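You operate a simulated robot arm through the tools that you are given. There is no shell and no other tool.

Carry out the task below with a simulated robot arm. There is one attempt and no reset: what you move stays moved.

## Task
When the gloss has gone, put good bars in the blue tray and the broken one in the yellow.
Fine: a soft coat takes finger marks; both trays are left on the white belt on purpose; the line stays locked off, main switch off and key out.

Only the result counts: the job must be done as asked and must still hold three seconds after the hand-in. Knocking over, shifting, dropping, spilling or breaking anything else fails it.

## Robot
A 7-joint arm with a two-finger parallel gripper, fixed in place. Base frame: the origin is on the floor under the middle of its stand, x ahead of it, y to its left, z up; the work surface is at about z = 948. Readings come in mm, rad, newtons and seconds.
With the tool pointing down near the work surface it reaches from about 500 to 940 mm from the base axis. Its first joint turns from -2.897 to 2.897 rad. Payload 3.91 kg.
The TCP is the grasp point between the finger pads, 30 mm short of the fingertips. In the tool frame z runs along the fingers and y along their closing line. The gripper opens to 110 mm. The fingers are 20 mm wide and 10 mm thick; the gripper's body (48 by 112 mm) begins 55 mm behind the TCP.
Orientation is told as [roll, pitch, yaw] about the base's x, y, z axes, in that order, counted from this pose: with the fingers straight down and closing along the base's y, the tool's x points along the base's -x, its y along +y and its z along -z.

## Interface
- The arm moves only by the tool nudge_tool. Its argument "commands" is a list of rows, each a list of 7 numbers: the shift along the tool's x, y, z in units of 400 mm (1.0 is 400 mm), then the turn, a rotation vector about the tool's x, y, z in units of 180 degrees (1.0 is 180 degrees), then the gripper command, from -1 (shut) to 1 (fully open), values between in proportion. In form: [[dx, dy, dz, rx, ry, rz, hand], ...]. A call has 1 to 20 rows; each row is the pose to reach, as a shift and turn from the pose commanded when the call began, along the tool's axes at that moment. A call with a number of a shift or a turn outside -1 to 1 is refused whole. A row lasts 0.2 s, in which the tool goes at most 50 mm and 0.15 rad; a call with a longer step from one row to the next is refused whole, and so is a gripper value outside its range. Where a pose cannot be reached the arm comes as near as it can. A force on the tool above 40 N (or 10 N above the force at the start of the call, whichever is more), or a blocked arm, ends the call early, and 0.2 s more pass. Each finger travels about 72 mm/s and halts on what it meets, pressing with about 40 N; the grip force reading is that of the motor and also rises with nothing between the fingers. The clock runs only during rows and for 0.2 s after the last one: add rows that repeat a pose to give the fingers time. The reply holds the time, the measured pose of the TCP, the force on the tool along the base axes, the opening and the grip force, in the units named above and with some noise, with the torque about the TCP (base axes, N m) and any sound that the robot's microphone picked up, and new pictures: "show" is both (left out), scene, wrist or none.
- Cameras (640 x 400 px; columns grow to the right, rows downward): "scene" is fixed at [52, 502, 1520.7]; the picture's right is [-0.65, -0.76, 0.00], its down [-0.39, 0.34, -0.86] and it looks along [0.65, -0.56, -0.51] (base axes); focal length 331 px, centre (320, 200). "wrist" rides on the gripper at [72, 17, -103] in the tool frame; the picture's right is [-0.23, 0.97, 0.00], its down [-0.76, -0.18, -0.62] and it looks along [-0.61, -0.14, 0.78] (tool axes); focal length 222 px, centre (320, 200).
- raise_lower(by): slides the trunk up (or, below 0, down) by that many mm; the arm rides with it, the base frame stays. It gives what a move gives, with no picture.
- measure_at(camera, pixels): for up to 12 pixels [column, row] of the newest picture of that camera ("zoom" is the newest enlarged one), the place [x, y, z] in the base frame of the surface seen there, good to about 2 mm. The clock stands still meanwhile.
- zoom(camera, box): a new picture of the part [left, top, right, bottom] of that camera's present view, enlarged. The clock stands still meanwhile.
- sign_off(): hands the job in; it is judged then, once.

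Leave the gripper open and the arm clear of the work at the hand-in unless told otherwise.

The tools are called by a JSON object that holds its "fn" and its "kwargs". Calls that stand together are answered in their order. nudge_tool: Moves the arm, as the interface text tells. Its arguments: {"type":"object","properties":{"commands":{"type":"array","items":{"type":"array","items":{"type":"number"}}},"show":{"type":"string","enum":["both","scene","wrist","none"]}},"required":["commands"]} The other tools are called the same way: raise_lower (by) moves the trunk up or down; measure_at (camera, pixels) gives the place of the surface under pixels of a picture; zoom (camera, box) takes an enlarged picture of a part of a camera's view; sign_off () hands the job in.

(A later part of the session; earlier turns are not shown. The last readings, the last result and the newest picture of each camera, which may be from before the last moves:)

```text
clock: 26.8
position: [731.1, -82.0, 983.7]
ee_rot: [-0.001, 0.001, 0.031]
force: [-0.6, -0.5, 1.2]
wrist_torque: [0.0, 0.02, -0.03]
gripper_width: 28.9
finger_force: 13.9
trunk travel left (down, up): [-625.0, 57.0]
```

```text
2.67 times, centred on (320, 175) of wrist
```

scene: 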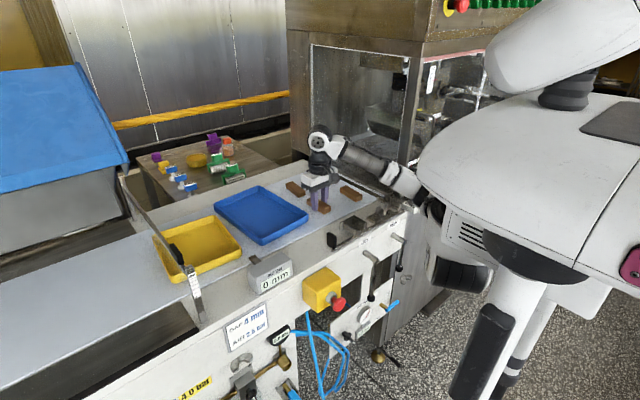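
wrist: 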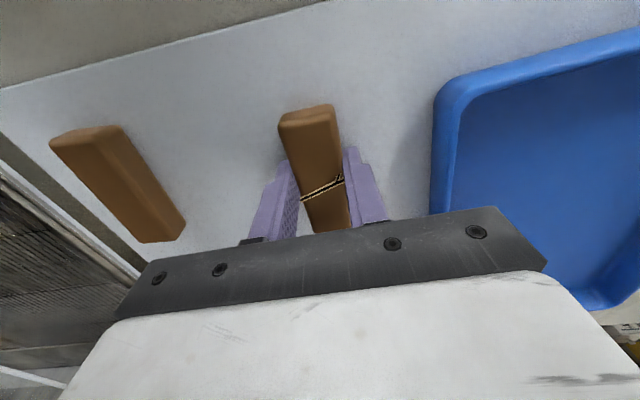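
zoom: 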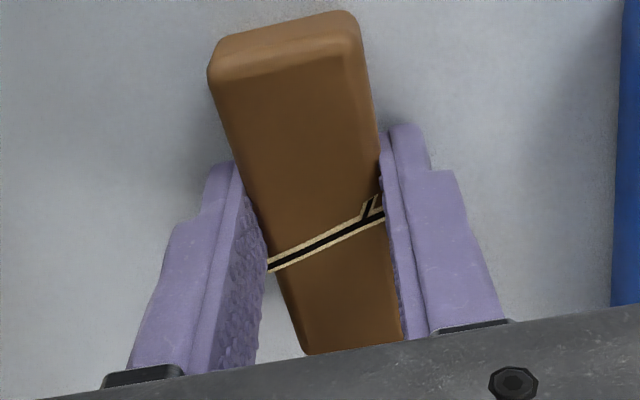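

The bar is held at 28.9 mm with 14 N, and the crack is between the pads. I'll lift it gently by about 106 mm and check that it comes up whole.

{"fn": "nudge_tool", "kwargs": {"commands": [[0.01, 0, -0.015, 0, 0, 0, -0.75], [0.01, 0, -0.04, 0, 0, 0, -0.75], [0.01, 0, -0.075, 0, 0, 0, -0.75], [0.01, 0, -0.115, 0, 0, 0, -0.75], [0.01, 0, -0.155, 0, 0, 0, -0.75], [0.01, 0, -0.195, 0, 0, 0, -0.75], [0.01, 0, -0.23, 0, 0, 0, -0.75], [0.01, 0, -0.255, 0, 0, 0, -0.75], [0.01, 0, -0.265, 0, 0, 0, -0.75]], "show": "both"}}

{"fn": "zoom", "kwargs": {"camera": "scene", "box": [270, 140, 380, 222]}}

```text
clock: 28.8
position: [726.6, -81.3, 1090.0]
ee_rot: [0.0, 0.0, 0.03]
force: [-0.5, -0.1, 0.4]
wrist_torque: [0.01, 0.01, -0.02]
gripper_width: 13.5
finger_force: 0.1
trunk travel left (down, up): [-625.0, 57.0]
```

scene: 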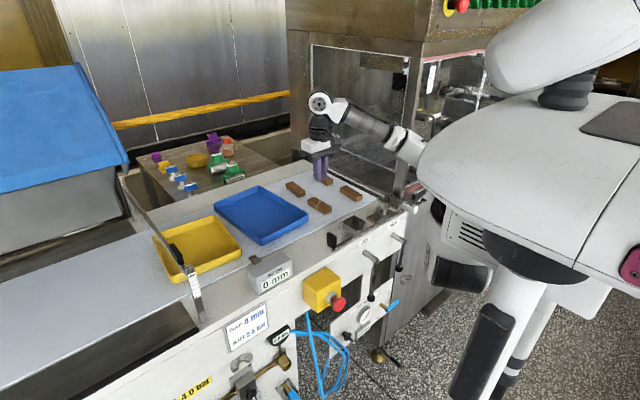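
wrist: 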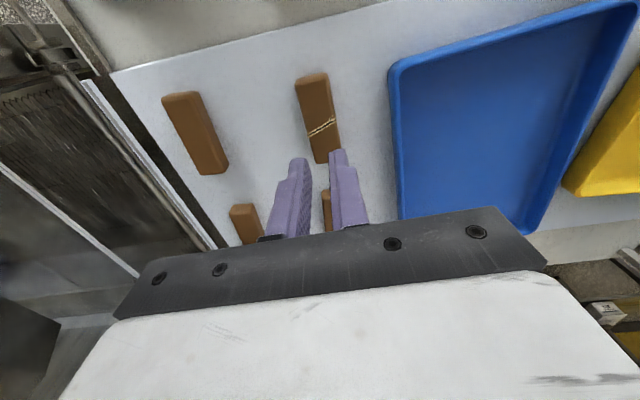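

```text
4.88 times, centred on (325, 181) of scene
```

zoom: 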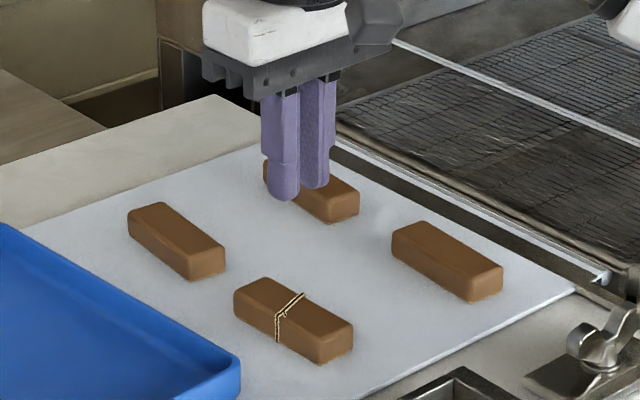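

The fingers slipped off: they now read 13.5 mm with no load, and the bar is still on the belt, upright and whole. The grip was too light because I had not commanded a full close. I'll check its place and surface before regripping with the full 40 N.

{"fn": "zoom", "kwargs": {"camera": "scene", "box": [303, 192, 335, 212]}}

{"fn": "measure_at", "kwargs": {"camera": "zoom", "pixels": [[140, 205], [190, 235], [240, 262], [310, 300], [350, 325], [385, 350], [420, 350], [495, 310], [250, 115], [310, 150], [420, 208], [485, 245]]}}

{"fn": "zoom", "kwargs": {"camera": "wrist", "box": [270, 50, 390, 200]}}

```text
16.00 times, centred on (319, 202) of scene
```

zoom: 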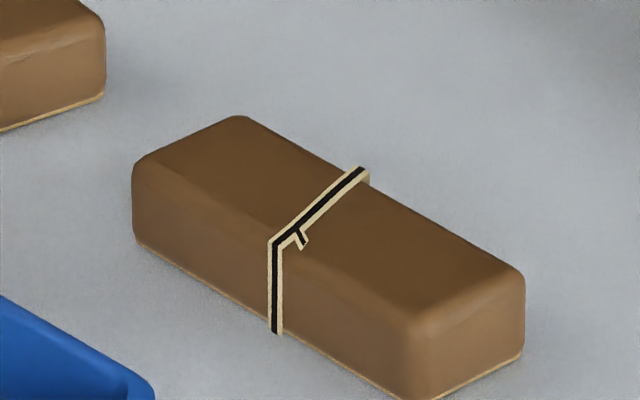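

```text
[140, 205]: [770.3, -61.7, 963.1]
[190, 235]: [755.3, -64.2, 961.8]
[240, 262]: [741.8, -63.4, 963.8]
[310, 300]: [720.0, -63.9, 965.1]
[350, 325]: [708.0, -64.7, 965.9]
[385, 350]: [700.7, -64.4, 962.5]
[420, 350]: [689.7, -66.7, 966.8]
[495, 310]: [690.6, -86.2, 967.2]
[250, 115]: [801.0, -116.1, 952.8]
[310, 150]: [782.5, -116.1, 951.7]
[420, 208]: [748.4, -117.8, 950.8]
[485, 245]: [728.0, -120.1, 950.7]
```

```text
2.67 times, centred on (330, 125) of wrist
```

zoom: 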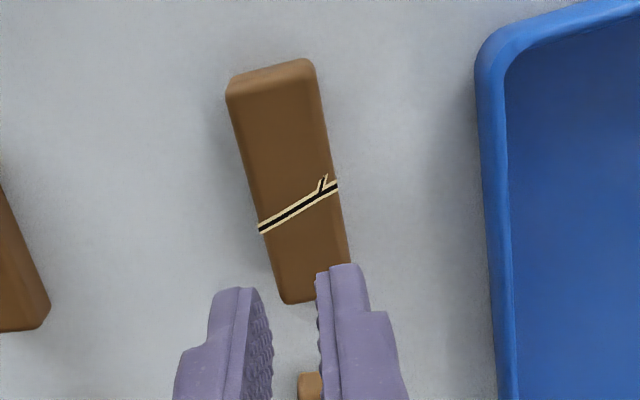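

The bar has only moved 2 mm, is unmarked, and still lies at about (731,-79). I'll open to 60 mm at height first, then descend again over the crack.

{"fn": "nudge_tool", "kwargs": {"commands": [[0, 0.004, 0, 0, 0, 0, 0.1], [-0.0025, 0.005, 0, 0, 0, 0, 0.1], [-0.0025, 0.005, 0, 0, 0, 0, 0.1], [-0.0025, 0.005, 0.04, 0, 0, 0, 0.1], [-0.0025, 0.005, 0.08, 0, 0, 0, 0.1], [-0.0025, 0.005, 0.12, 0, 0, 0, 0.1], [-0.0025, 0.005, 0.16, 0, 0, 0, 0.1], [-0.0025, 0.005, 0.2, 0, 0, 0, 0.1], [-0.0025, 0.005, 0.235, 0, 0, 0, 0.1], [-0.0025, 0.005, 0.255, 0, 0, 0, 0.1], [-0.0025, 0.005, 0.266, 0, 0, 0, 0.1], [-0.0025, 0.005, 0.266, 0, 0, 0, 0.1]], "show": "both"}}

{"fn": "zoom", "kwargs": {"camera": "scene", "box": [303, 192, 335, 212]}}

{"fn": "zoom", "kwargs": {"camera": "wrist", "box": [200, 100, 440, 250]}}

```text
clock: 31.4
position: [727.0, -79.7, 982.6]
ee_rot: [-0.001, 0.001, 0.029]
force: [0.7, 0.0, 1.3]
wrist_torque: [0.01, -0.01, -0.02]
gripper_width: 60.5
finger_force: 0.1
trunk travel left (down, up): [-625.0, 57.0]
```

scene: 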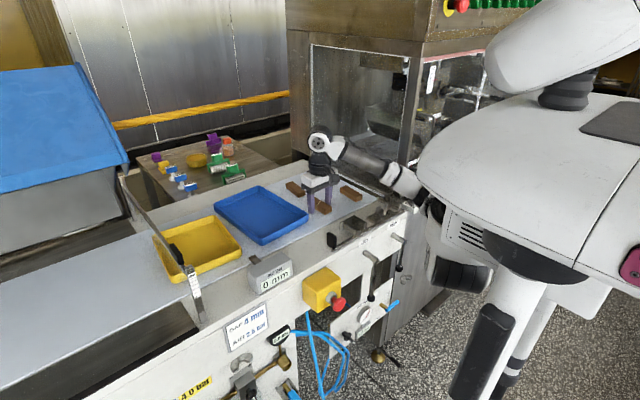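
wrist: 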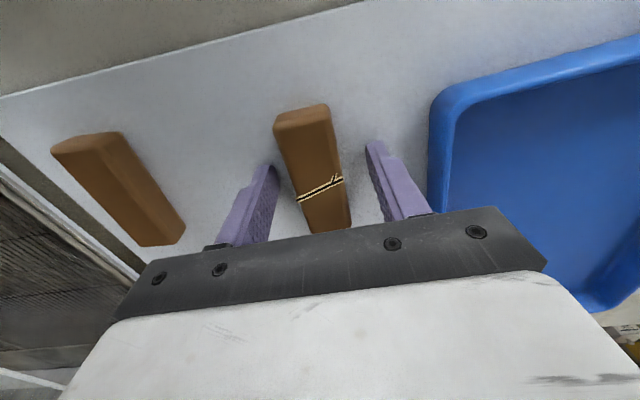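

```text
16.00 times, centred on (319, 202) of scene
```

zoom: 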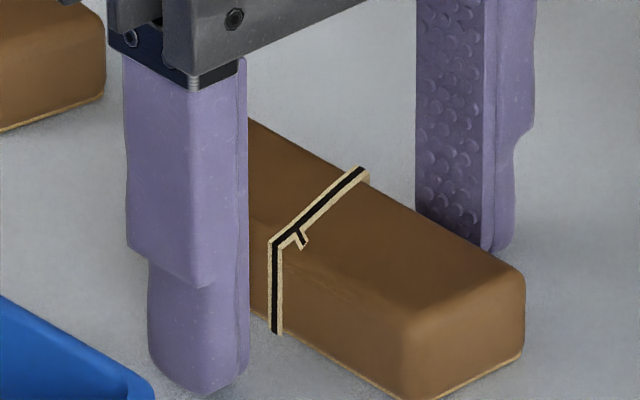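

```text
2.67 times, centred on (320, 175) of wrist
```

zoom: 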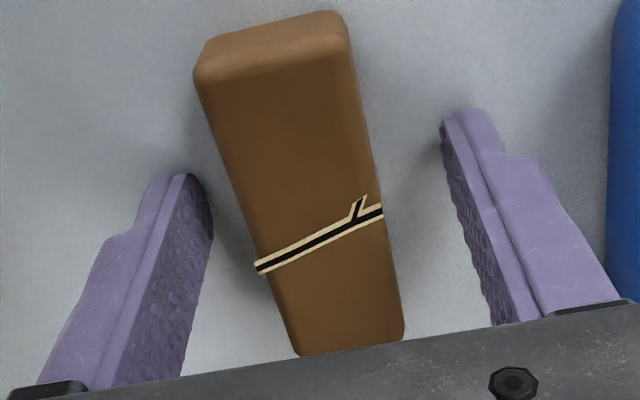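

The fingers straddle the bar again, now centred on the crack, with no contact. I'll close fully (command -1) and hold until the force settles.

{"fn": "nudge_tool", "kwargs": {"commands": [[0, 0, 0, 0, 0, 0, -0.2], [0, 0, 0, 0, 0, 0, -0.45], [0, 0, 0, 0, 0, 0, -1], [0, 0, 0, 0, 0, 0, -1], [0, 0, 0, 0, 0, 0, -1], [0, 0, 0, 0, 0, 0, -1], [0, 0, 0, 0, 0, 0, -1]], "show": "both"}}

{"fn": "zoom", "kwargs": {"camera": "scene", "box": [303, 192, 335, 212]}}

{"fn": "zoom", "kwargs": {"camera": "wrist", "box": [200, 100, 440, 250]}}

```text
clock: 33.0
position: [726.7, -81.2, 983.2]
ee_rot: [0.0, 0.0, 0.029]
force: [0.2, 0.2, -0.2]
wrist_torque: [0.01, -0.01, -0.01]
gripper_width: 29.2
finger_force: 14.1
trunk travel left (down, up): [-625.0, 57.0]
```

scene: 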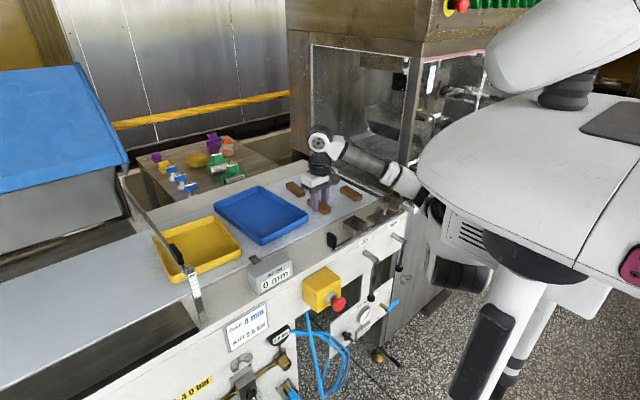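
wrist: 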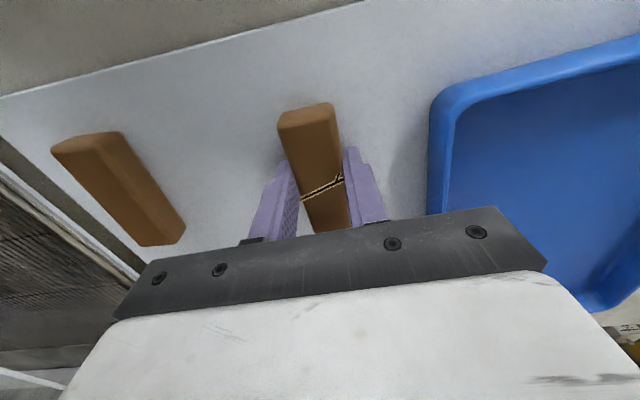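

```text
16.00 times, centred on (319, 202) of scene
```

zoom: 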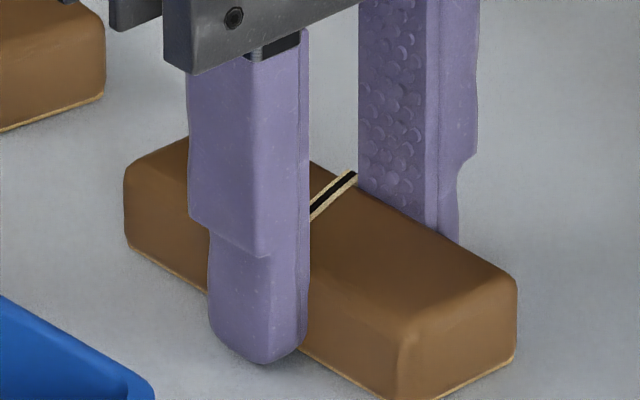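

```text
2.67 times, centred on (320, 175) of wrist
```

zoom: 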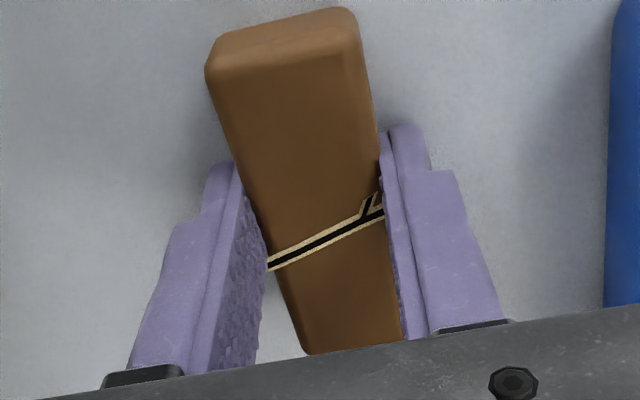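

The bar is gripped at 29.2 mm with 14 N at full close. Before lifting far, I'll raise just 3 mm and read the force, to see whether the bar follows, sticks or slips.

{"fn": "nudge_tool", "kwargs": {"commands": [[0, 0, -0.0025, 0, 0, 0, -1], [0, 0, -0.005, 0, 0, 0, -1], [0, 0, -0.0075, 0, 0, 0, -1]], "show": "both"}}

{"fn": "zoom", "kwargs": {"camera": "scene", "box": [303, 192, 335, 212]}}

```text
clock: 33.8
position: [727.0, -79.2, 985.9]
ee_rot: [0.0, 0.001, 0.031]
force: [0.5, 0.1, -0.8]
wrist_torque: [0.0, 0.0, -0.01]
gripper_width: 28.9
finger_force: 13.6
trunk travel left (down, up): [-625.0, 57.0]
```

scene: 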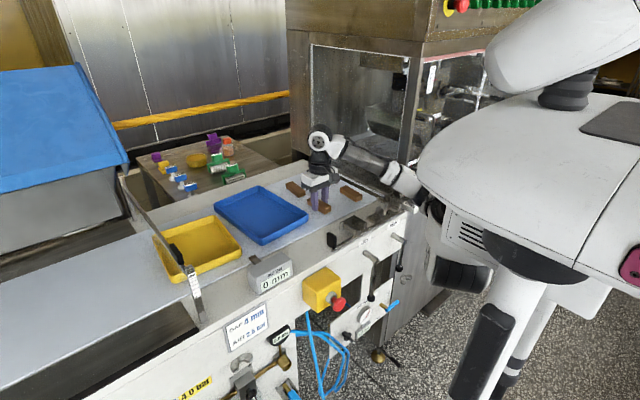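
wrist: 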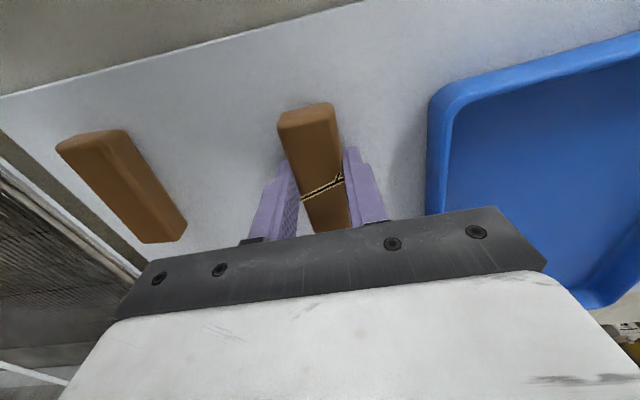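

```text
16.00 times, centred on (319, 202) of scene
```

zoom: 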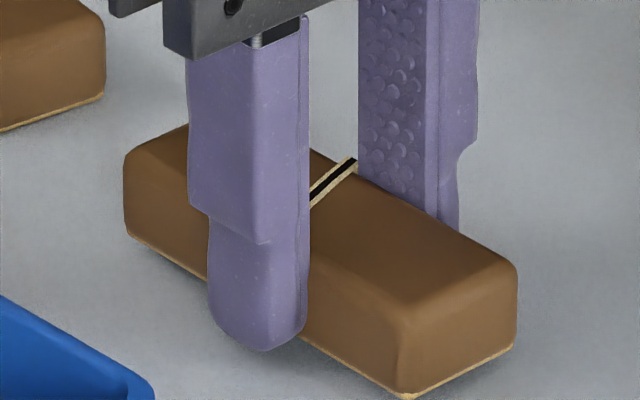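

The bar followed: its lower edge rose about 3 mm, the load is about 1 N, and the grip stays at 29 mm. I'll continue lifting slowly, a few mm per row.

{"fn": "nudge_tool", "kwargs": {"commands": [[0, 0, -0.005, 0, 0, 0, -1], [0, 0, -0.012, 0, 0, 0, -1], [0, 0, -0.02, 0, 0, 0, -1], [0, 0, -0.03, 0, 0, 0, -1], [0, 0, -0.04, 0, 0, 0, -1], [0, 0, -0.05, 0, 0, 0, -1]], "show": "both"}}

{"fn": "zoom", "kwargs": {"camera": "scene", "box": [303, 187, 335, 207]}}

```text
clock: 35.2
position: [726.3, -79.7, 1006.7]
ee_rot: [0.001, 0.001, 0.029]
force: [-0.3, 0.4, -0.8]
wrist_torque: [-0.03, 0.02, 0.0]
gripper_width: 29.2
finger_force: 14.0
trunk travel left (down, up): [-625.0, 57.0]
```

scene: 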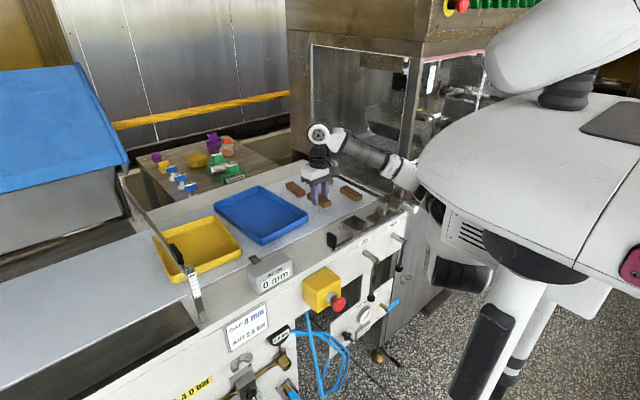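
wrist: 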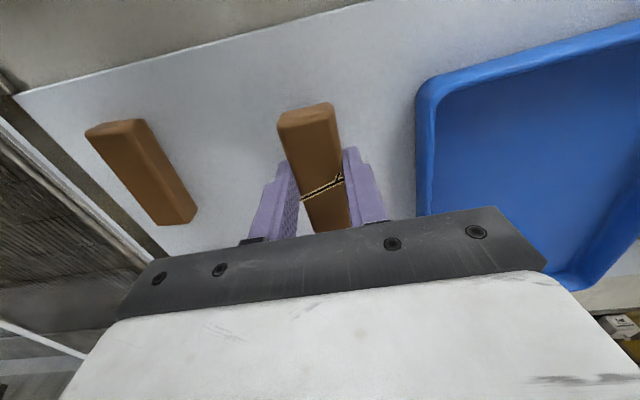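

```text
16.00 times, centred on (319, 197) of scene
```

zoom: 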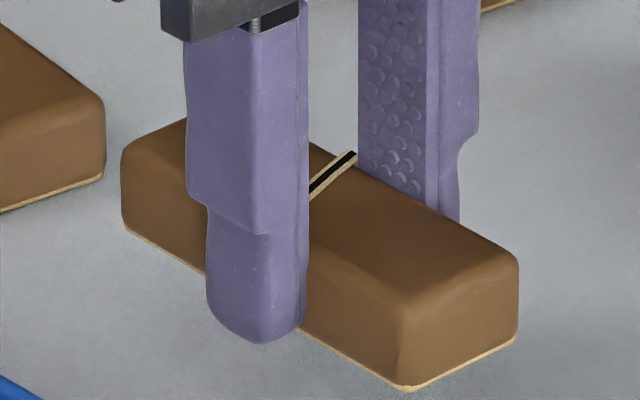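

The bar is held steadily and unchanged between the pads (load 0.8 N, width 29.2). I'll lift on to z≈1090 at about 10–14 mm per row.

{"fn": "nudge_tool", "kwargs": {"commands": [[0, 0, -0.015, 0, 0, 0, -1], [0, 0, -0.04, 0, 0, 0, -1], [0, 0, -0.07, 0, 0, 0, -1], [0, 0, -0.1, 0, 0, 0, -1], [0, 0, -0.13, 0, 0, 0, -1], [0, 0, -0.16, 0, 0, 0, -1], [0, 0, -0.185, 0, 0, 0, -1], [0, 0, -0.2, 0, 0, 0, -1], [0, 0, -0.2075, 0, 0, 0, -1]], "show": "both"}}

```text
clock: 37.2
position: [727.7, -78.4, 1090.2]
ee_rot: [0.0, -0.002, 0.03]
force: [-0.8, -0.5, 0.7]
wrist_torque: [0.0, 0.02, -0.01]
gripper_width: 28.9
finger_force: 14.4
trunk travel left (down, up): [-625.0, 57.0]
```

scene: 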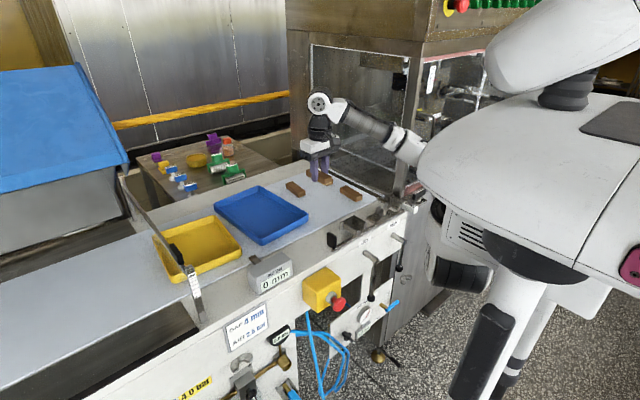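
wrist: 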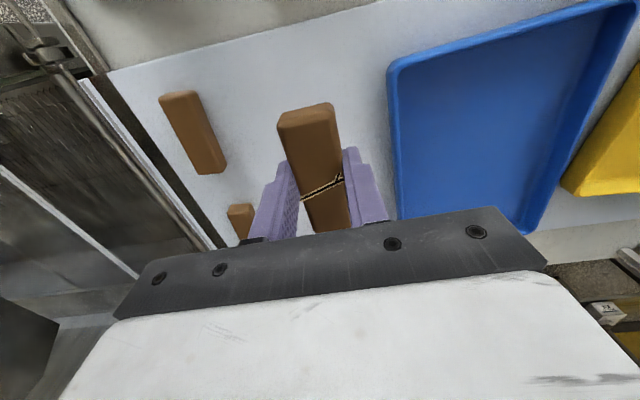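

The bar is fully lifted and still well held. I'll carry it level at z≈1090 over the blue tray to above the yellow tray at (785,285), staying about 100 mm clear of the gate arm.

{"fn": "nudge_tool", "kwargs": {"commands": [[-0.0017, 0.0091, 0, 0, 0, 0, -1], [-0.0052, 0.0272, 0, 0, 0, 0, -1], [-0.0112, 0.059, 0, 0, 0, 0, -1], [-0.0189, 0.0999, 0, 0, 0, 0, -1], [-0.0284, 0.1498, 0, 0, 0, 0, -1], [-0.0387, 0.2043, 0, 0, 0, 0, -1], [-0.049, 0.2587, 0, 0, 0, 0, -1], [-0.0593, 0.3132, 0, 0, 0, 0, -1], [-0.0697, 0.3677, 0, 0, 0, 0, -1], [-0.08, 0.4221, 0, 0, 0, 0, -1], [-0.0903, 0.4766, 0, 0, 0, 0, -1], [-0.1006, 0.5311, 0, 0, 0, 0, -1], [-0.1109, 0.5855, 0, 0, 0, 0, -1], [-0.1213, 0.64, 0, 0, 0, 0, -1], [-0.1316, 0.6945, 0, 0, 0, 0, -1], [-0.1419, 0.7489, 0, 0, 0, 0, -1], [-0.1514, 0.7989, 0, 0, 0, 0, -1], [-0.16, 0.8443, 0, 0, 0, 0, -1], [-0.1668, 0.8806, 0, 0, 0, 0, -1], [-0.172, 0.9078, 0, 0, 0, 0, -1]], "show": "both"}}

{"fn": "zoom", "kwargs": {"camera": "scene", "box": [130, 170, 290, 270]}}

```text
clock: 41.4
position: [785.4, 285.9, 1090.2]
ee_rot: [-0.001, 0.0, 0.03]
force: [-0.2, 0.4, -0.6]
wrist_torque: [-0.02, 0.0, 0.02]
gripper_width: 29.3
finger_force: 14.6
trunk travel left (down, up): [-625.0, 57.0]
```

scene: 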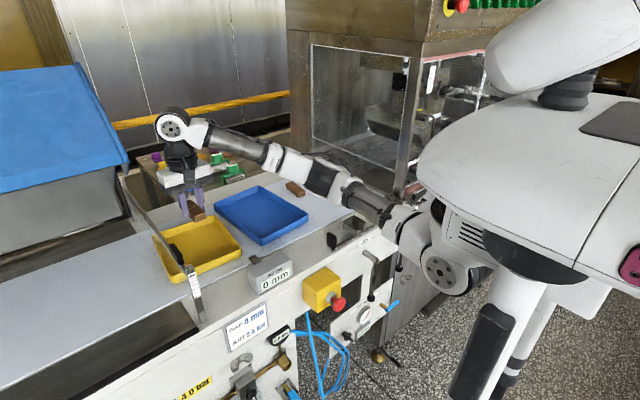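
wrist: 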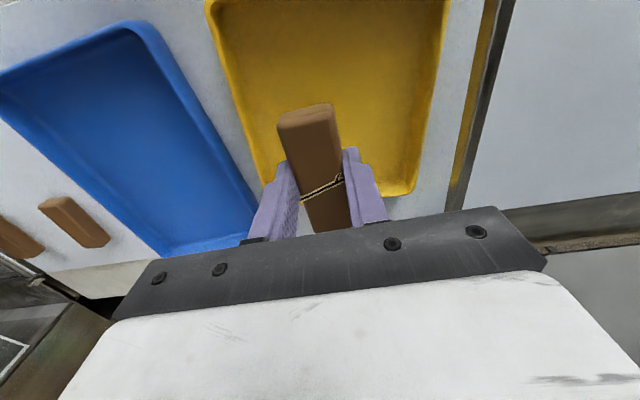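

```text
4.00 times, centred on (210, 220) of scene
```

zoom: 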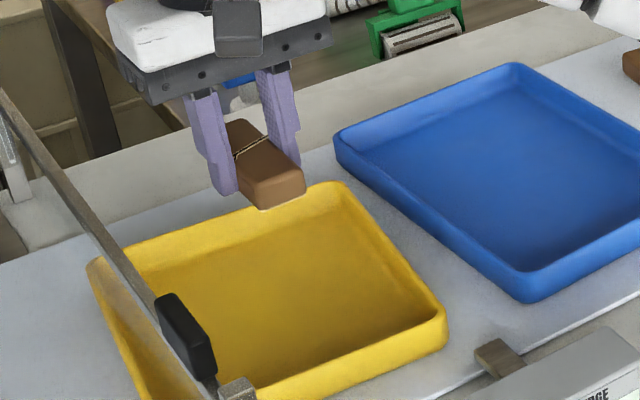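

The bar is above the yellow tray, held at 29.3 mm. I'll lower it gently to about 1–2 mm over the tray floor (TCP z≈989.5) and read the force.

{"fn": "nudge_tool", "kwargs": {"commands": [[0, 0, 0.015, 0, 0, 0, -1], [0, 0, 0.04, 0, 0, 0, -1], [0, 0, 0.07, 0, 0, 0, -1], [0, 0, 0.1, 0, 0, 0, -1], [0, 0, 0.13, 0, 0, 0, -1], [0, 0, 0.16, 0, 0, 0, -1], [0, 0, 0.19, 0, 0, 0, -1], [0, 0, 0.215, 0, 0, 0, -1], [0, 0, 0.235, 0, 0, 0, -1], [0, 0, 0.247, 0, 0, 0, -1], [0, 0, 0.2517, 0, 0, 0, -1], [0, 0, 0.2517, 0, 0, 0, -1]], "show": "both"}}

{"fn": "zoom", "kwargs": {"camera": "scene", "box": [165, 205, 229, 245]}}

```text
clock: 44.0
position: [785.5, 284.4, 988.4]
ee_rot: [-0.001, -0.001, 0.029]
force: [0.3, 0.6, 1.7]
wrist_torque: [0.02, -0.01, 0.01]
gripper_width: 29.1
finger_force: 13.5
trunk travel left (down, up): [-625.0, 57.0]
```

scene: 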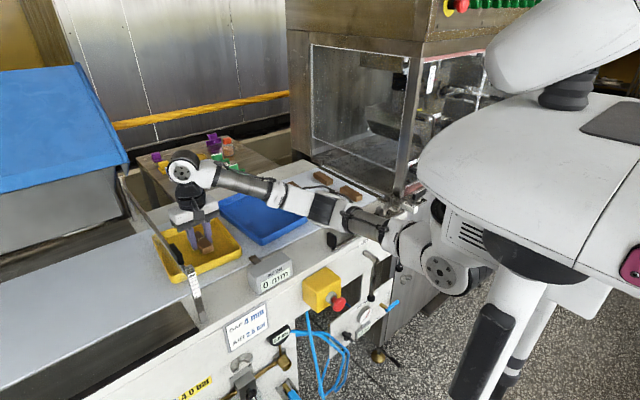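
wrist: 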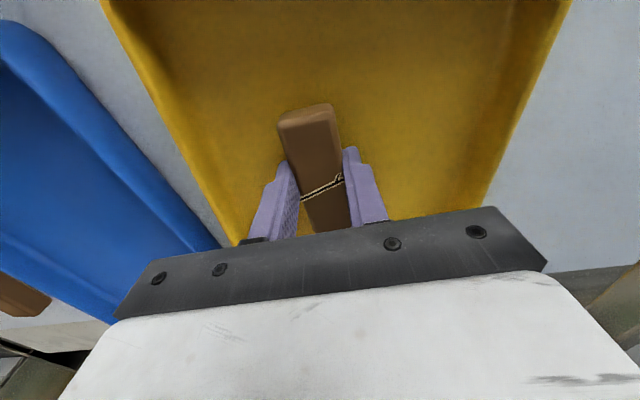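

```text
10.00 times, centred on (197, 225) of scene
```

zoom: 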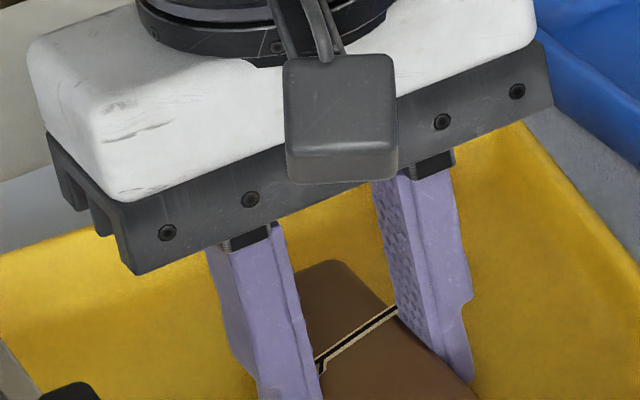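

The force shows about +1.7 N, so the bar is probably just touching the floor. I'll look lower in the scene picture to confirm.

{"fn": "zoom", "kwargs": {"camera": "scene", "box": [180, 225, 228, 265]}}

{"fn": "measure_at", "kwargs": {"camera": "zoom", "pixels": [[320, 180], [350, 200], [310, 250], [300, 320], [200, 250], [420, 150]]}}

```text
10.00 times, centred on (204, 245) of scene
```

zoom: 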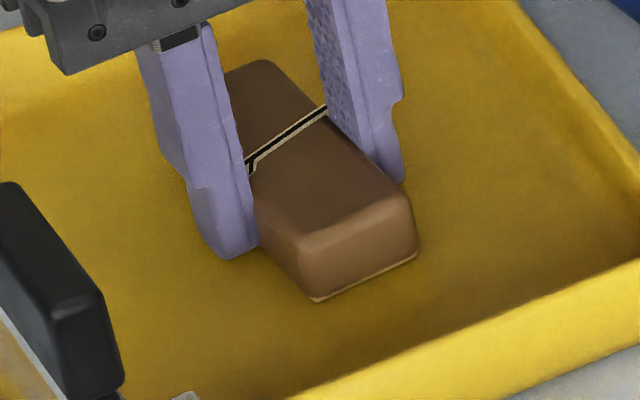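

```text
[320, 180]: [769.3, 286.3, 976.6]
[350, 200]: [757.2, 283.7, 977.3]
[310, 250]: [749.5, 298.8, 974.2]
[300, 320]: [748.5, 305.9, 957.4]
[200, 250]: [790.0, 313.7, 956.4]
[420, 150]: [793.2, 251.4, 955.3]
```

The bar's top reads z≈977, so it rests on the tray floor (956 + 22). I'll open the fingers to about 50 mm, hold, then rise straight up.

{"fn": "nudge_tool", "kwargs": {"commands": [[0, 0, 0, 0, 0, 0, -0.42], [0, 0, 0, 0, 0, 0, -0.3], [0, 0, 0, 0, 0, 0, -0.1], [0, 0, 0, 0, 0, 0, 0.05], [0, 0, 0, 0, 0, 0, 0.05], [0, 0, -0.02, 0, 0, 0, 0.05], [0, 0, -0.06, 0, 0, 0, 0.05], [0, 0, -0.11, 0, 0, 0, 0.05], [0, 0, -0.16, 0, 0, 0, 0.05], [0, 0, -0.21, 0, 0, 0, 0.05], [0, 0, -0.2525, 0, 0, 0, 0.05]], "show": "both"}}

{"fn": "zoom", "kwargs": {"camera": "scene", "box": [140, 190, 268, 270]}}

```text
clock: 46.4
position: [785.5, 286.2, 1089.9]
ee_rot: [0.0, 0.001, 0.029]
force: [-0.2, -0.3, -0.4]
wrist_torque: [-0.01, 0.02, 0.0]
gripper_width: 58.1
finger_force: 0.1
trunk travel left (down, up): [-625.0, 57.0]
```

scene: 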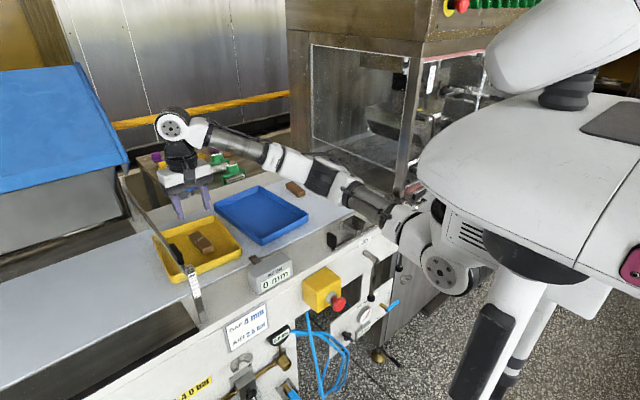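
wrist: 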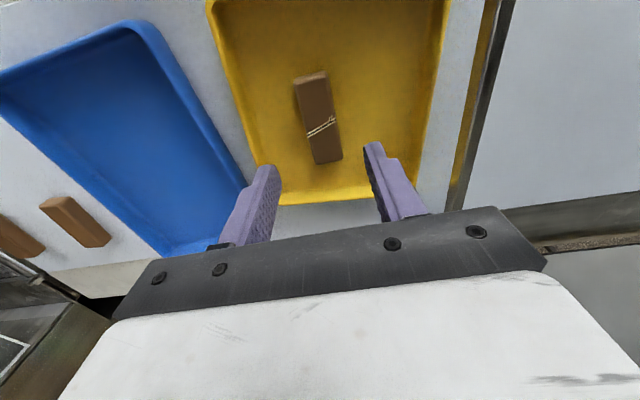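

```text
5.00 times, centred on (204, 230) of scene
```

zoom: 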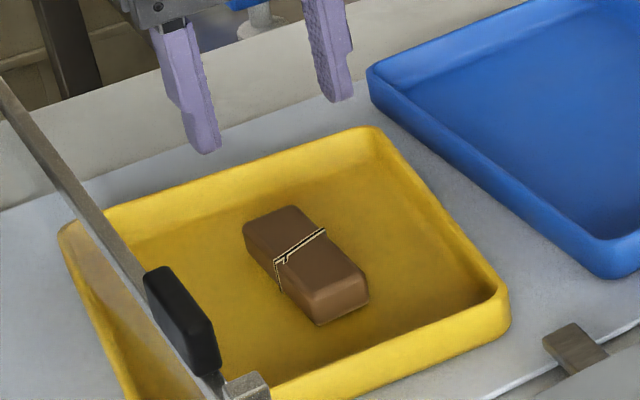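

The broken bar lies flat and whole in the yellow tray. Next is the left far bar, centre ≈(868,-85), turned about -5.5°. I'll move over it at z≈1090 with the fingers at about 58 mm.

{"fn": "nudge_tool", "kwargs": {"commands": [[-0.0054, -0.028, 0, 0, 0, 0.0012, 0.05], [-0.0143, -0.0746, 0, 0, 0, 0.0032, 0.05], [-0.0268, -0.1398, 0, 0, 0, 0.006, 0.05], [-0.0411, -0.2144, 0, 0, 0, 0.0092, 0.05], [-0.0554, -0.2889, 0, 0, 0, 0.0124, 0.05], [-0.0697, -0.3635, 0, 0, 0, 0.0156, 0.05], [-0.084, -0.438, 0, 0, 0, 0.0188, 0.05], [-0.0983, -0.5126, 0, 0, 0, 0.022, 0.05], [-0.1126, -0.5872, 0, 0, 0, 0.0252, 0.05], [-0.1269, -0.6617, 0, 0, 0, 0.0284, 0.05], [-0.1412, -0.7363, 0, 0, 0, 0.0316, 0.05], [-0.1555, -0.8108, 0, 0, 0, 0.0348, 0.05], [-0.168, -0.8761, 0, 0, 0, 0.0376, 0.05], [-0.1751, -0.9134, 0, 0, 0, 0.0392, 0.05], [-0.1787, -0.932, 0, 0, 0, 0.04, 0.05], [-0.1787, -0.932, 0, 0, 0, 0.04, 0.05]], "show": "both"}}

{"fn": "zoom", "kwargs": {"camera": "scene", "box": [270, 150, 380, 218]}}

```text
clock: 49.8
position: [866.9, -86.4, 1090.6]
ee_rot: [0.0, -0.002, -0.094]
force: [0.5, -0.4, 0.1]
wrist_torque: [0.01, 0.03, 0.0]
gripper_width: 57.7
finger_force: 0.0
trunk travel left (down, up): [-625.0, 57.0]
```

scene: 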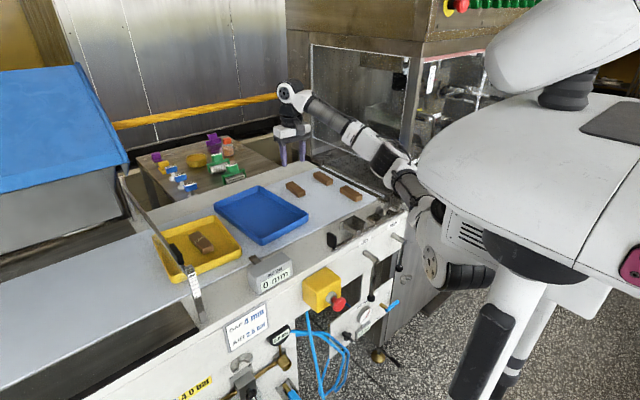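
wrist: 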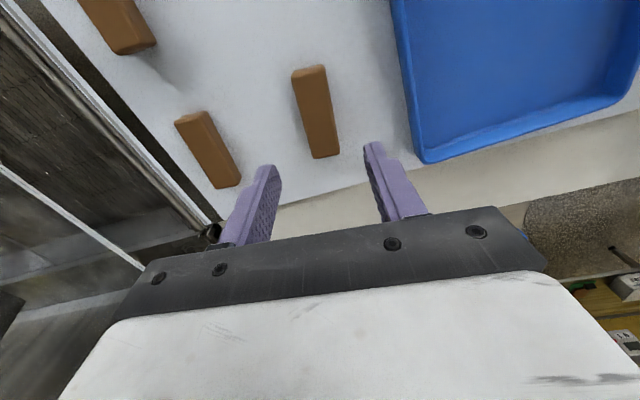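

```text
5.82 times, centred on (325, 184) of scene
```

zoom: 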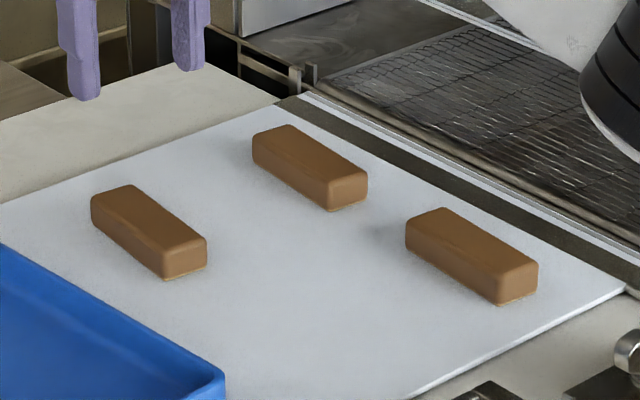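

The bar sits between the fingers at wrist (316,112), and yaw reads -0.094 rad, matching it. I'll descend to z≈983 and check.

{"fn": "nudge_tool", "kwargs": {"commands": [[0, 0, 0.04, 0, 0, 0, 0.05], [0, 0, 0.08, 0, 0, 0, 0.05], [0, 0, 0.12, 0, 0, 0, 0.05], [0, 0, 0.16, 0, 0, 0, 0.05], [0, 0, 0.2, 0, 0, 0, 0.05], [0, 0, 0.235, 0, 0, 0, 0.05], [0, 0, 0.257, 0, 0, 0, 0.05], [0, 0, 0.268, 0, 0, 0, 0.05], [0, 0, 0.268, 0, 0, 0, 0.05]], "show": "both"}}

{"fn": "zoom", "kwargs": {"camera": "scene", "box": [280, 176, 312, 201]}}

{"fn": "zoom", "kwargs": {"camera": "wrist", "box": [200, 100, 440, 250]}}

```text
clock: 51.8
position: [866.9, -85.7, 983.6]
ee_rot: [0.0, -0.002, -0.096]
force: [-0.7, 0.2, -0.4]
wrist_torque: [0.01, 0.03, 0.03]
gripper_width: 57.8
finger_force: 0.0
trunk travel left (down, up): [-625.0, 57.0]
```

scene: 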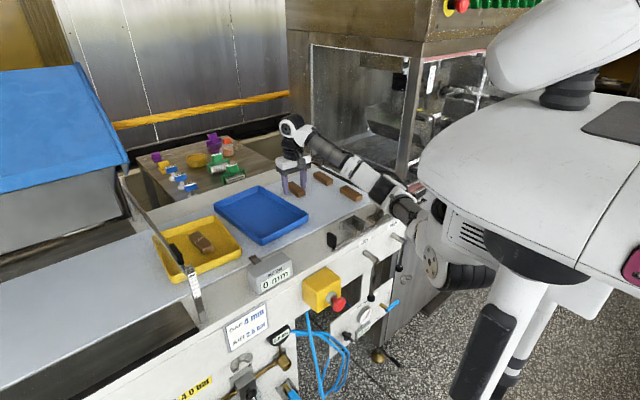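
wrist: 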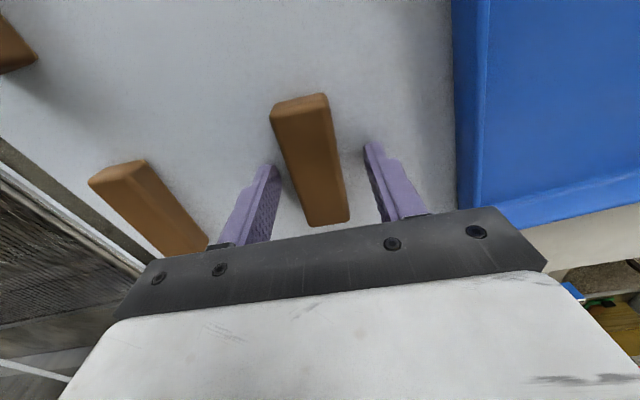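

```text
16.00 times, centred on (296, 188) of scene
```

zoom: 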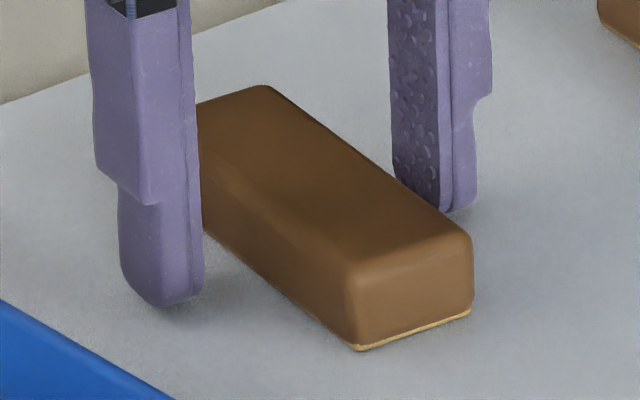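

```text
2.67 times, centred on (320, 175) of wrist
```

zoom: 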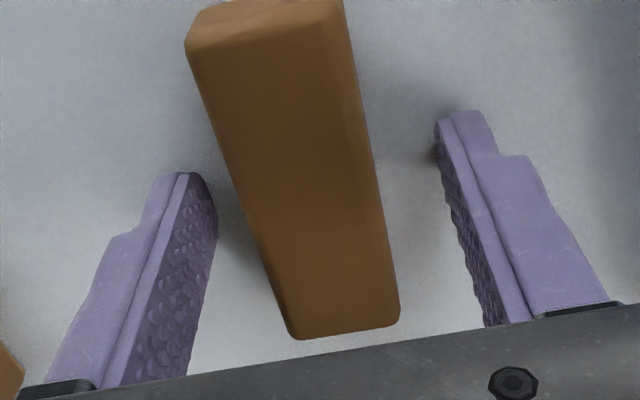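

The fingers stand evenly on both sides, no contact. I'll close fully, hold 1 s, then raise slowly by 8 mm and check that it follows.

{"fn": "nudge_tool", "kwargs": {"commands": [[0, 0, 0, 0, 0, 0, -0.2], [0, 0, 0, 0, 0, 0, -0.45], [0, 0, 0, 0, 0, 0, -1], [0, 0, 0, 0, 0, 0, -1], [0, 0, 0, 0, 0, 0, -1], [0, 0, 0, 0, 0, 0, -1], [0, 0, 0, 0, 0, 0, -1], [0, 0, 0, 0, 0, 0, -1], [0, 0, -0.0025, 0, 0, 0, -1], [0, 0, -0.005, 0, 0, 0, -1], [0, 0, -0.0075, 0, 0, 0, -1], [0, 0, -0.011, 0, 0, 0, -1], [0, 0, -0.015, 0, 0, 0, -1], [0, 0, -0.02, 0, 0, 0, -1]], "show": "both"}}

{"fn": "zoom", "kwargs": {"camera": "scene", "box": [280, 176, 312, 201]}}

```text
clock: 54.8
position: [866.6, -84.6, 990.7]
ee_rot: [0.0, 0.001, -0.095]
force: [0.3, -0.1, -0.5]
wrist_torque: [-0.02, -0.02, 0.02]
gripper_width: 29.1
finger_force: 14.0
trunk travel left (down, up): [-625.0, 57.0]
```

scene: 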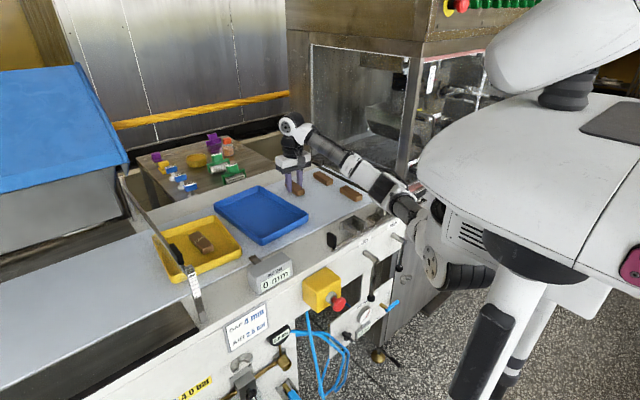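
wrist: 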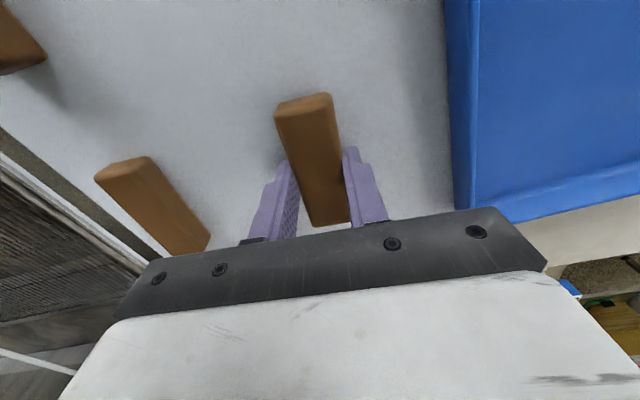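

```text
16.00 times, centred on (296, 188) of scene
```

zoom: 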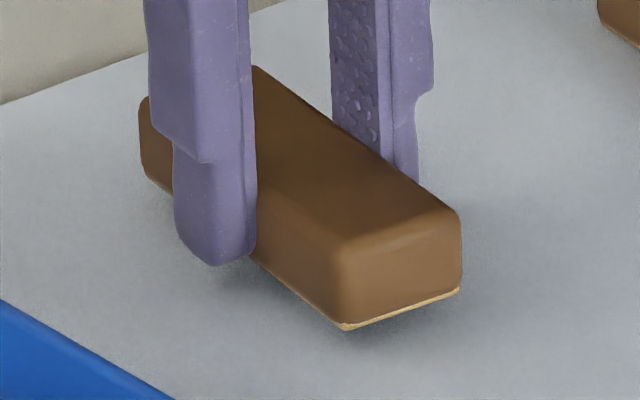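

The bar came up cleanly with a shadow under it, width 29.1 mm. I'll lift to z≈1090, then carry it to above (870,80) in the blue tray while turning it straight.

{"fn": "nudge_tool", "kwargs": {"commands": [[0, 0, -0.015, 0, 0, 0, -1], [0, 0, -0.04, 0, 0, 0, -1], [0, 0, -0.075, 0, 0, 0, -1], [0, 0, -0.11, 0, 0, 0, -1], [0, 0, -0.145, 0, 0, 0, -1], [0, 0, -0.18, 0, 0, 0, -1], [0, 0, -0.21, 0, 0, 0, -1], [0, 0, -0.235, 0, 0, 0, -1], [0, 0, -0.2475, 0, 0, 0, -1], [0.0013, 0.0165, -0.2475, 0, 0, -0.0012, -1], [0.0039, 0.0494, -0.2475, 0, 0, -0.0037, -1], [0.0074, 0.0946, -0.2475, 0, 0, -0.007, -1], [0.0116, 0.1481, -0.2475, 0, 0, -0.011, -1], [0.0161, 0.2057, -0.2475, 0, 0, -0.0153, -1], [0.0205, 0.2632, -0.2475, 0, 0, -0.0196, -1], [0.0247, 0.3167, -0.2475, 0, 0, -0.0236, -1], [0.0282, 0.3619, -0.2475, 0, 0, -0.0269, -1], [0.0308, 0.3948, -0.2475, 0, 0, -0.0294, -1], [0.0321, 0.4113, -0.2475, 0, 0, -0.0306, -1], [0.0321, 0.4113, -0.2475, 0, 0, -0.0306, -1]], "show": "both"}}

{"fn": "zoom", "kwargs": {"camera": "scene", "box": [200, 150, 328, 250]}}

```text
clock: 59.0
position: [870.6, 79.5, 1089.5]
ee_rot: [0.0, -0.001, 0.001]
force: [0.0, -0.7, -0.6]
wrist_torque: [0.01, -0.01, 0.01]
gripper_width: 29.1
finger_force: 13.9
trunk travel left (down, up): [-625.0, 57.0]
```

scene: 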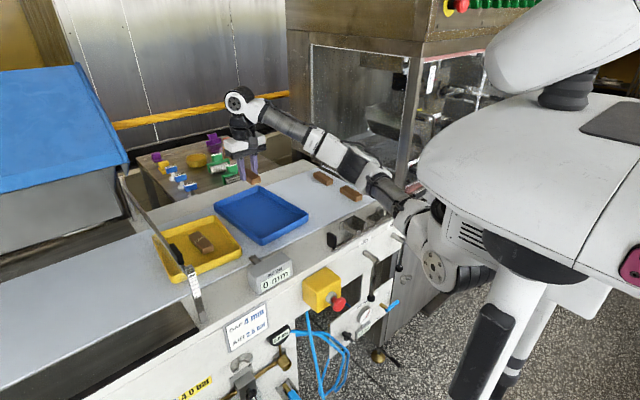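
wrist: 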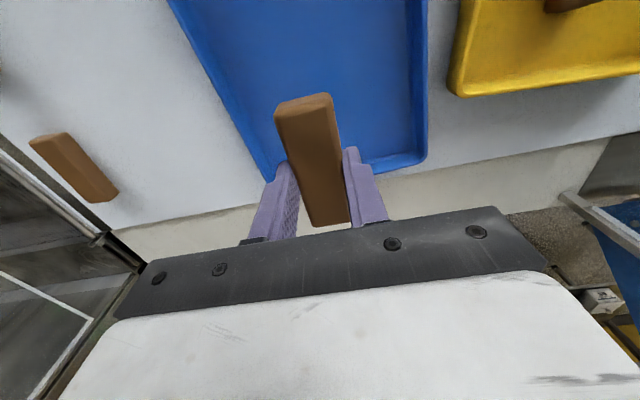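

```text
4.00 times, centred on (264, 200) of scene
```

zoom: 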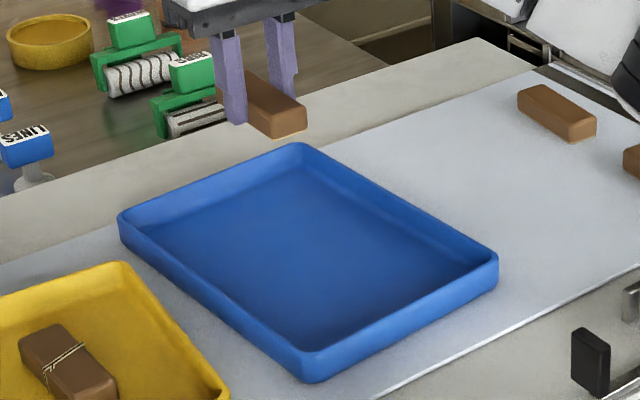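

Bar held over the blue tray at (870,80). I'll lower to about 1 mm above the tray floor and read the force.

{"fn": "nudge_tool", "kwargs": {"commands": [[0, 0, 0.015, 0, 0, 0, -1], [0, 0, 0.045, 0, 0, 0, -1], [0, 0, 0.08, 0, 0, 0, -1], [0, 0, 0.115, 0, 0, 0, -1], [0, 0, 0.15, 0, 0, 0, -1], [0, 0, 0.185, 0, 0, 0, -1], [0, 0, 0.215, 0, 0, 0, -1], [0, 0, 0.237, 0, 0, 0, -1], [0, 0, 0.248, 0, 0, 0, -1], [0, 0, 0.2535, 0, 0, 0, -1], [0, 0, 0.2535, 0, 0, 0, -1]], "show": "both"}}

{"fn": "zoom", "kwargs": {"camera": "scene", "box": [225, 180, 281, 215]}}

```text
clock: 61.4
position: [869.5, 78.5, 990.4]
ee_rot: [0.0, -0.002, 0.0]
force: [1.7, 0.0, 9.1]
wrist_torque: [-0.05, 0.13, 0.0]
gripper_width: 29.1
finger_force: 14.0
trunk travel left (down, up): [-625.0, 57.0]
```

scene: 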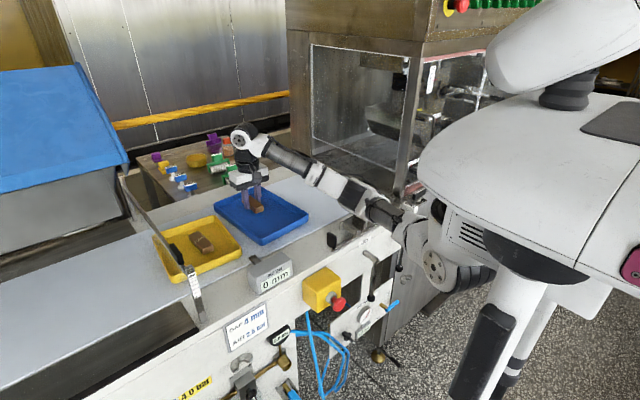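
wrist: 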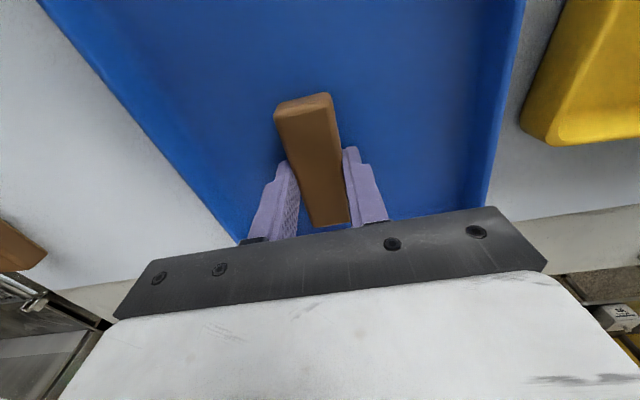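

```text
11.43 times, centred on (253, 198) of scene
```

zoom: 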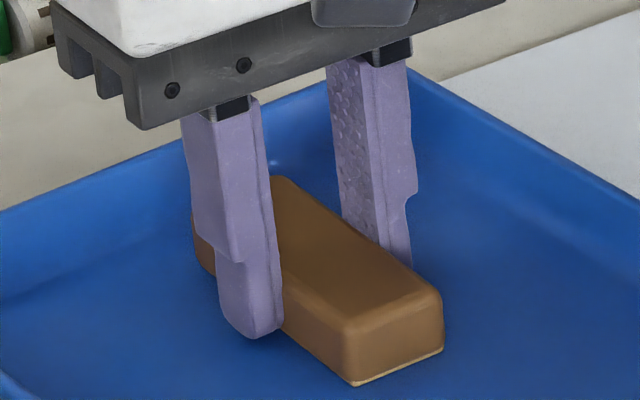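

The bar is on the floor with 9 N of light pressing, so it met the floor about 2 mm early. I'll ease up 2 mm to relieve that, open to about 55 mm, and rise.

{"fn": "nudge_tool", "kwargs": {"commands": [[0, 0, -0.003, 0, 0, 0, -1], [0, 0, -0.005, 0, 0, 0, -1], [0, 0, -0.005, 0, 0, 0, -0.42], [0, 0, -0.005, 0, 0, 0, -0.3], [0, 0, -0.005, 0, 0, 0, -0.1], [0, 0, -0.005, 0, 0, 0, 0.02], [0, 0, -0.005, 0, 0, 0, 0.02], [0, 0, -0.025, 0, 0, 0, 0.02], [0, 0, -0.065, 0, 0, 0, 0.02], [0, 0, -0.115, 0, 0, 0, 0.02], [0, 0, -0.165, 0, 0, 0, 0.02], [0, 0, -0.215, 0, 0, 0, 0.02], [0, 0, -0.254, 0, 0, 0, 0.05]], "show": "both"}}

{"fn": "zoom", "kwargs": {"camera": "scene", "box": [225, 180, 281, 215]}}

```text
clock: 64.2
position: [871.5, 79.6, 1089.9]
ee_rot: [-0.002, -0.001, 0.001]
force: [-1.0, -0.8, 0.1]
wrist_torque: [0.01, -0.01, 0.01]
gripper_width: 57.8
finger_force: 0.0
trunk travel left (down, up): [-625.0, 57.0]
```

scene: 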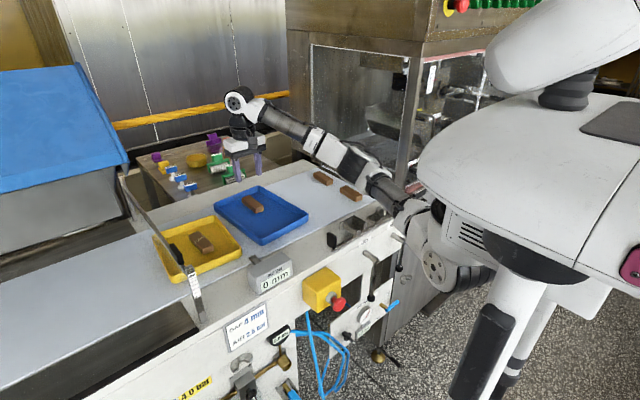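
wrist: 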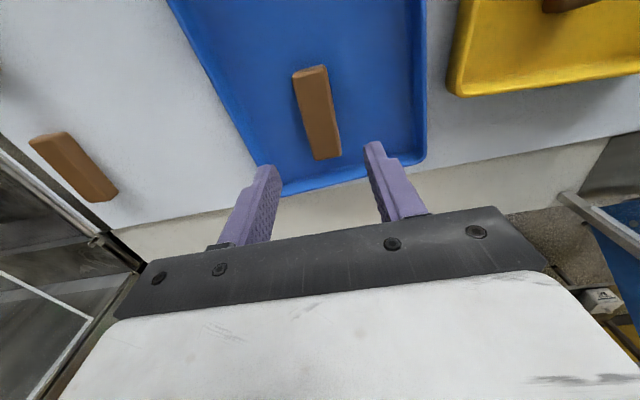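

```text
11.43 times, centred on (253, 198) of scene
```

zoom: 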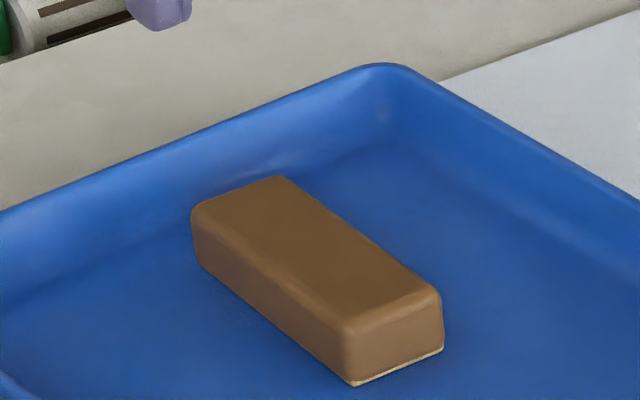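

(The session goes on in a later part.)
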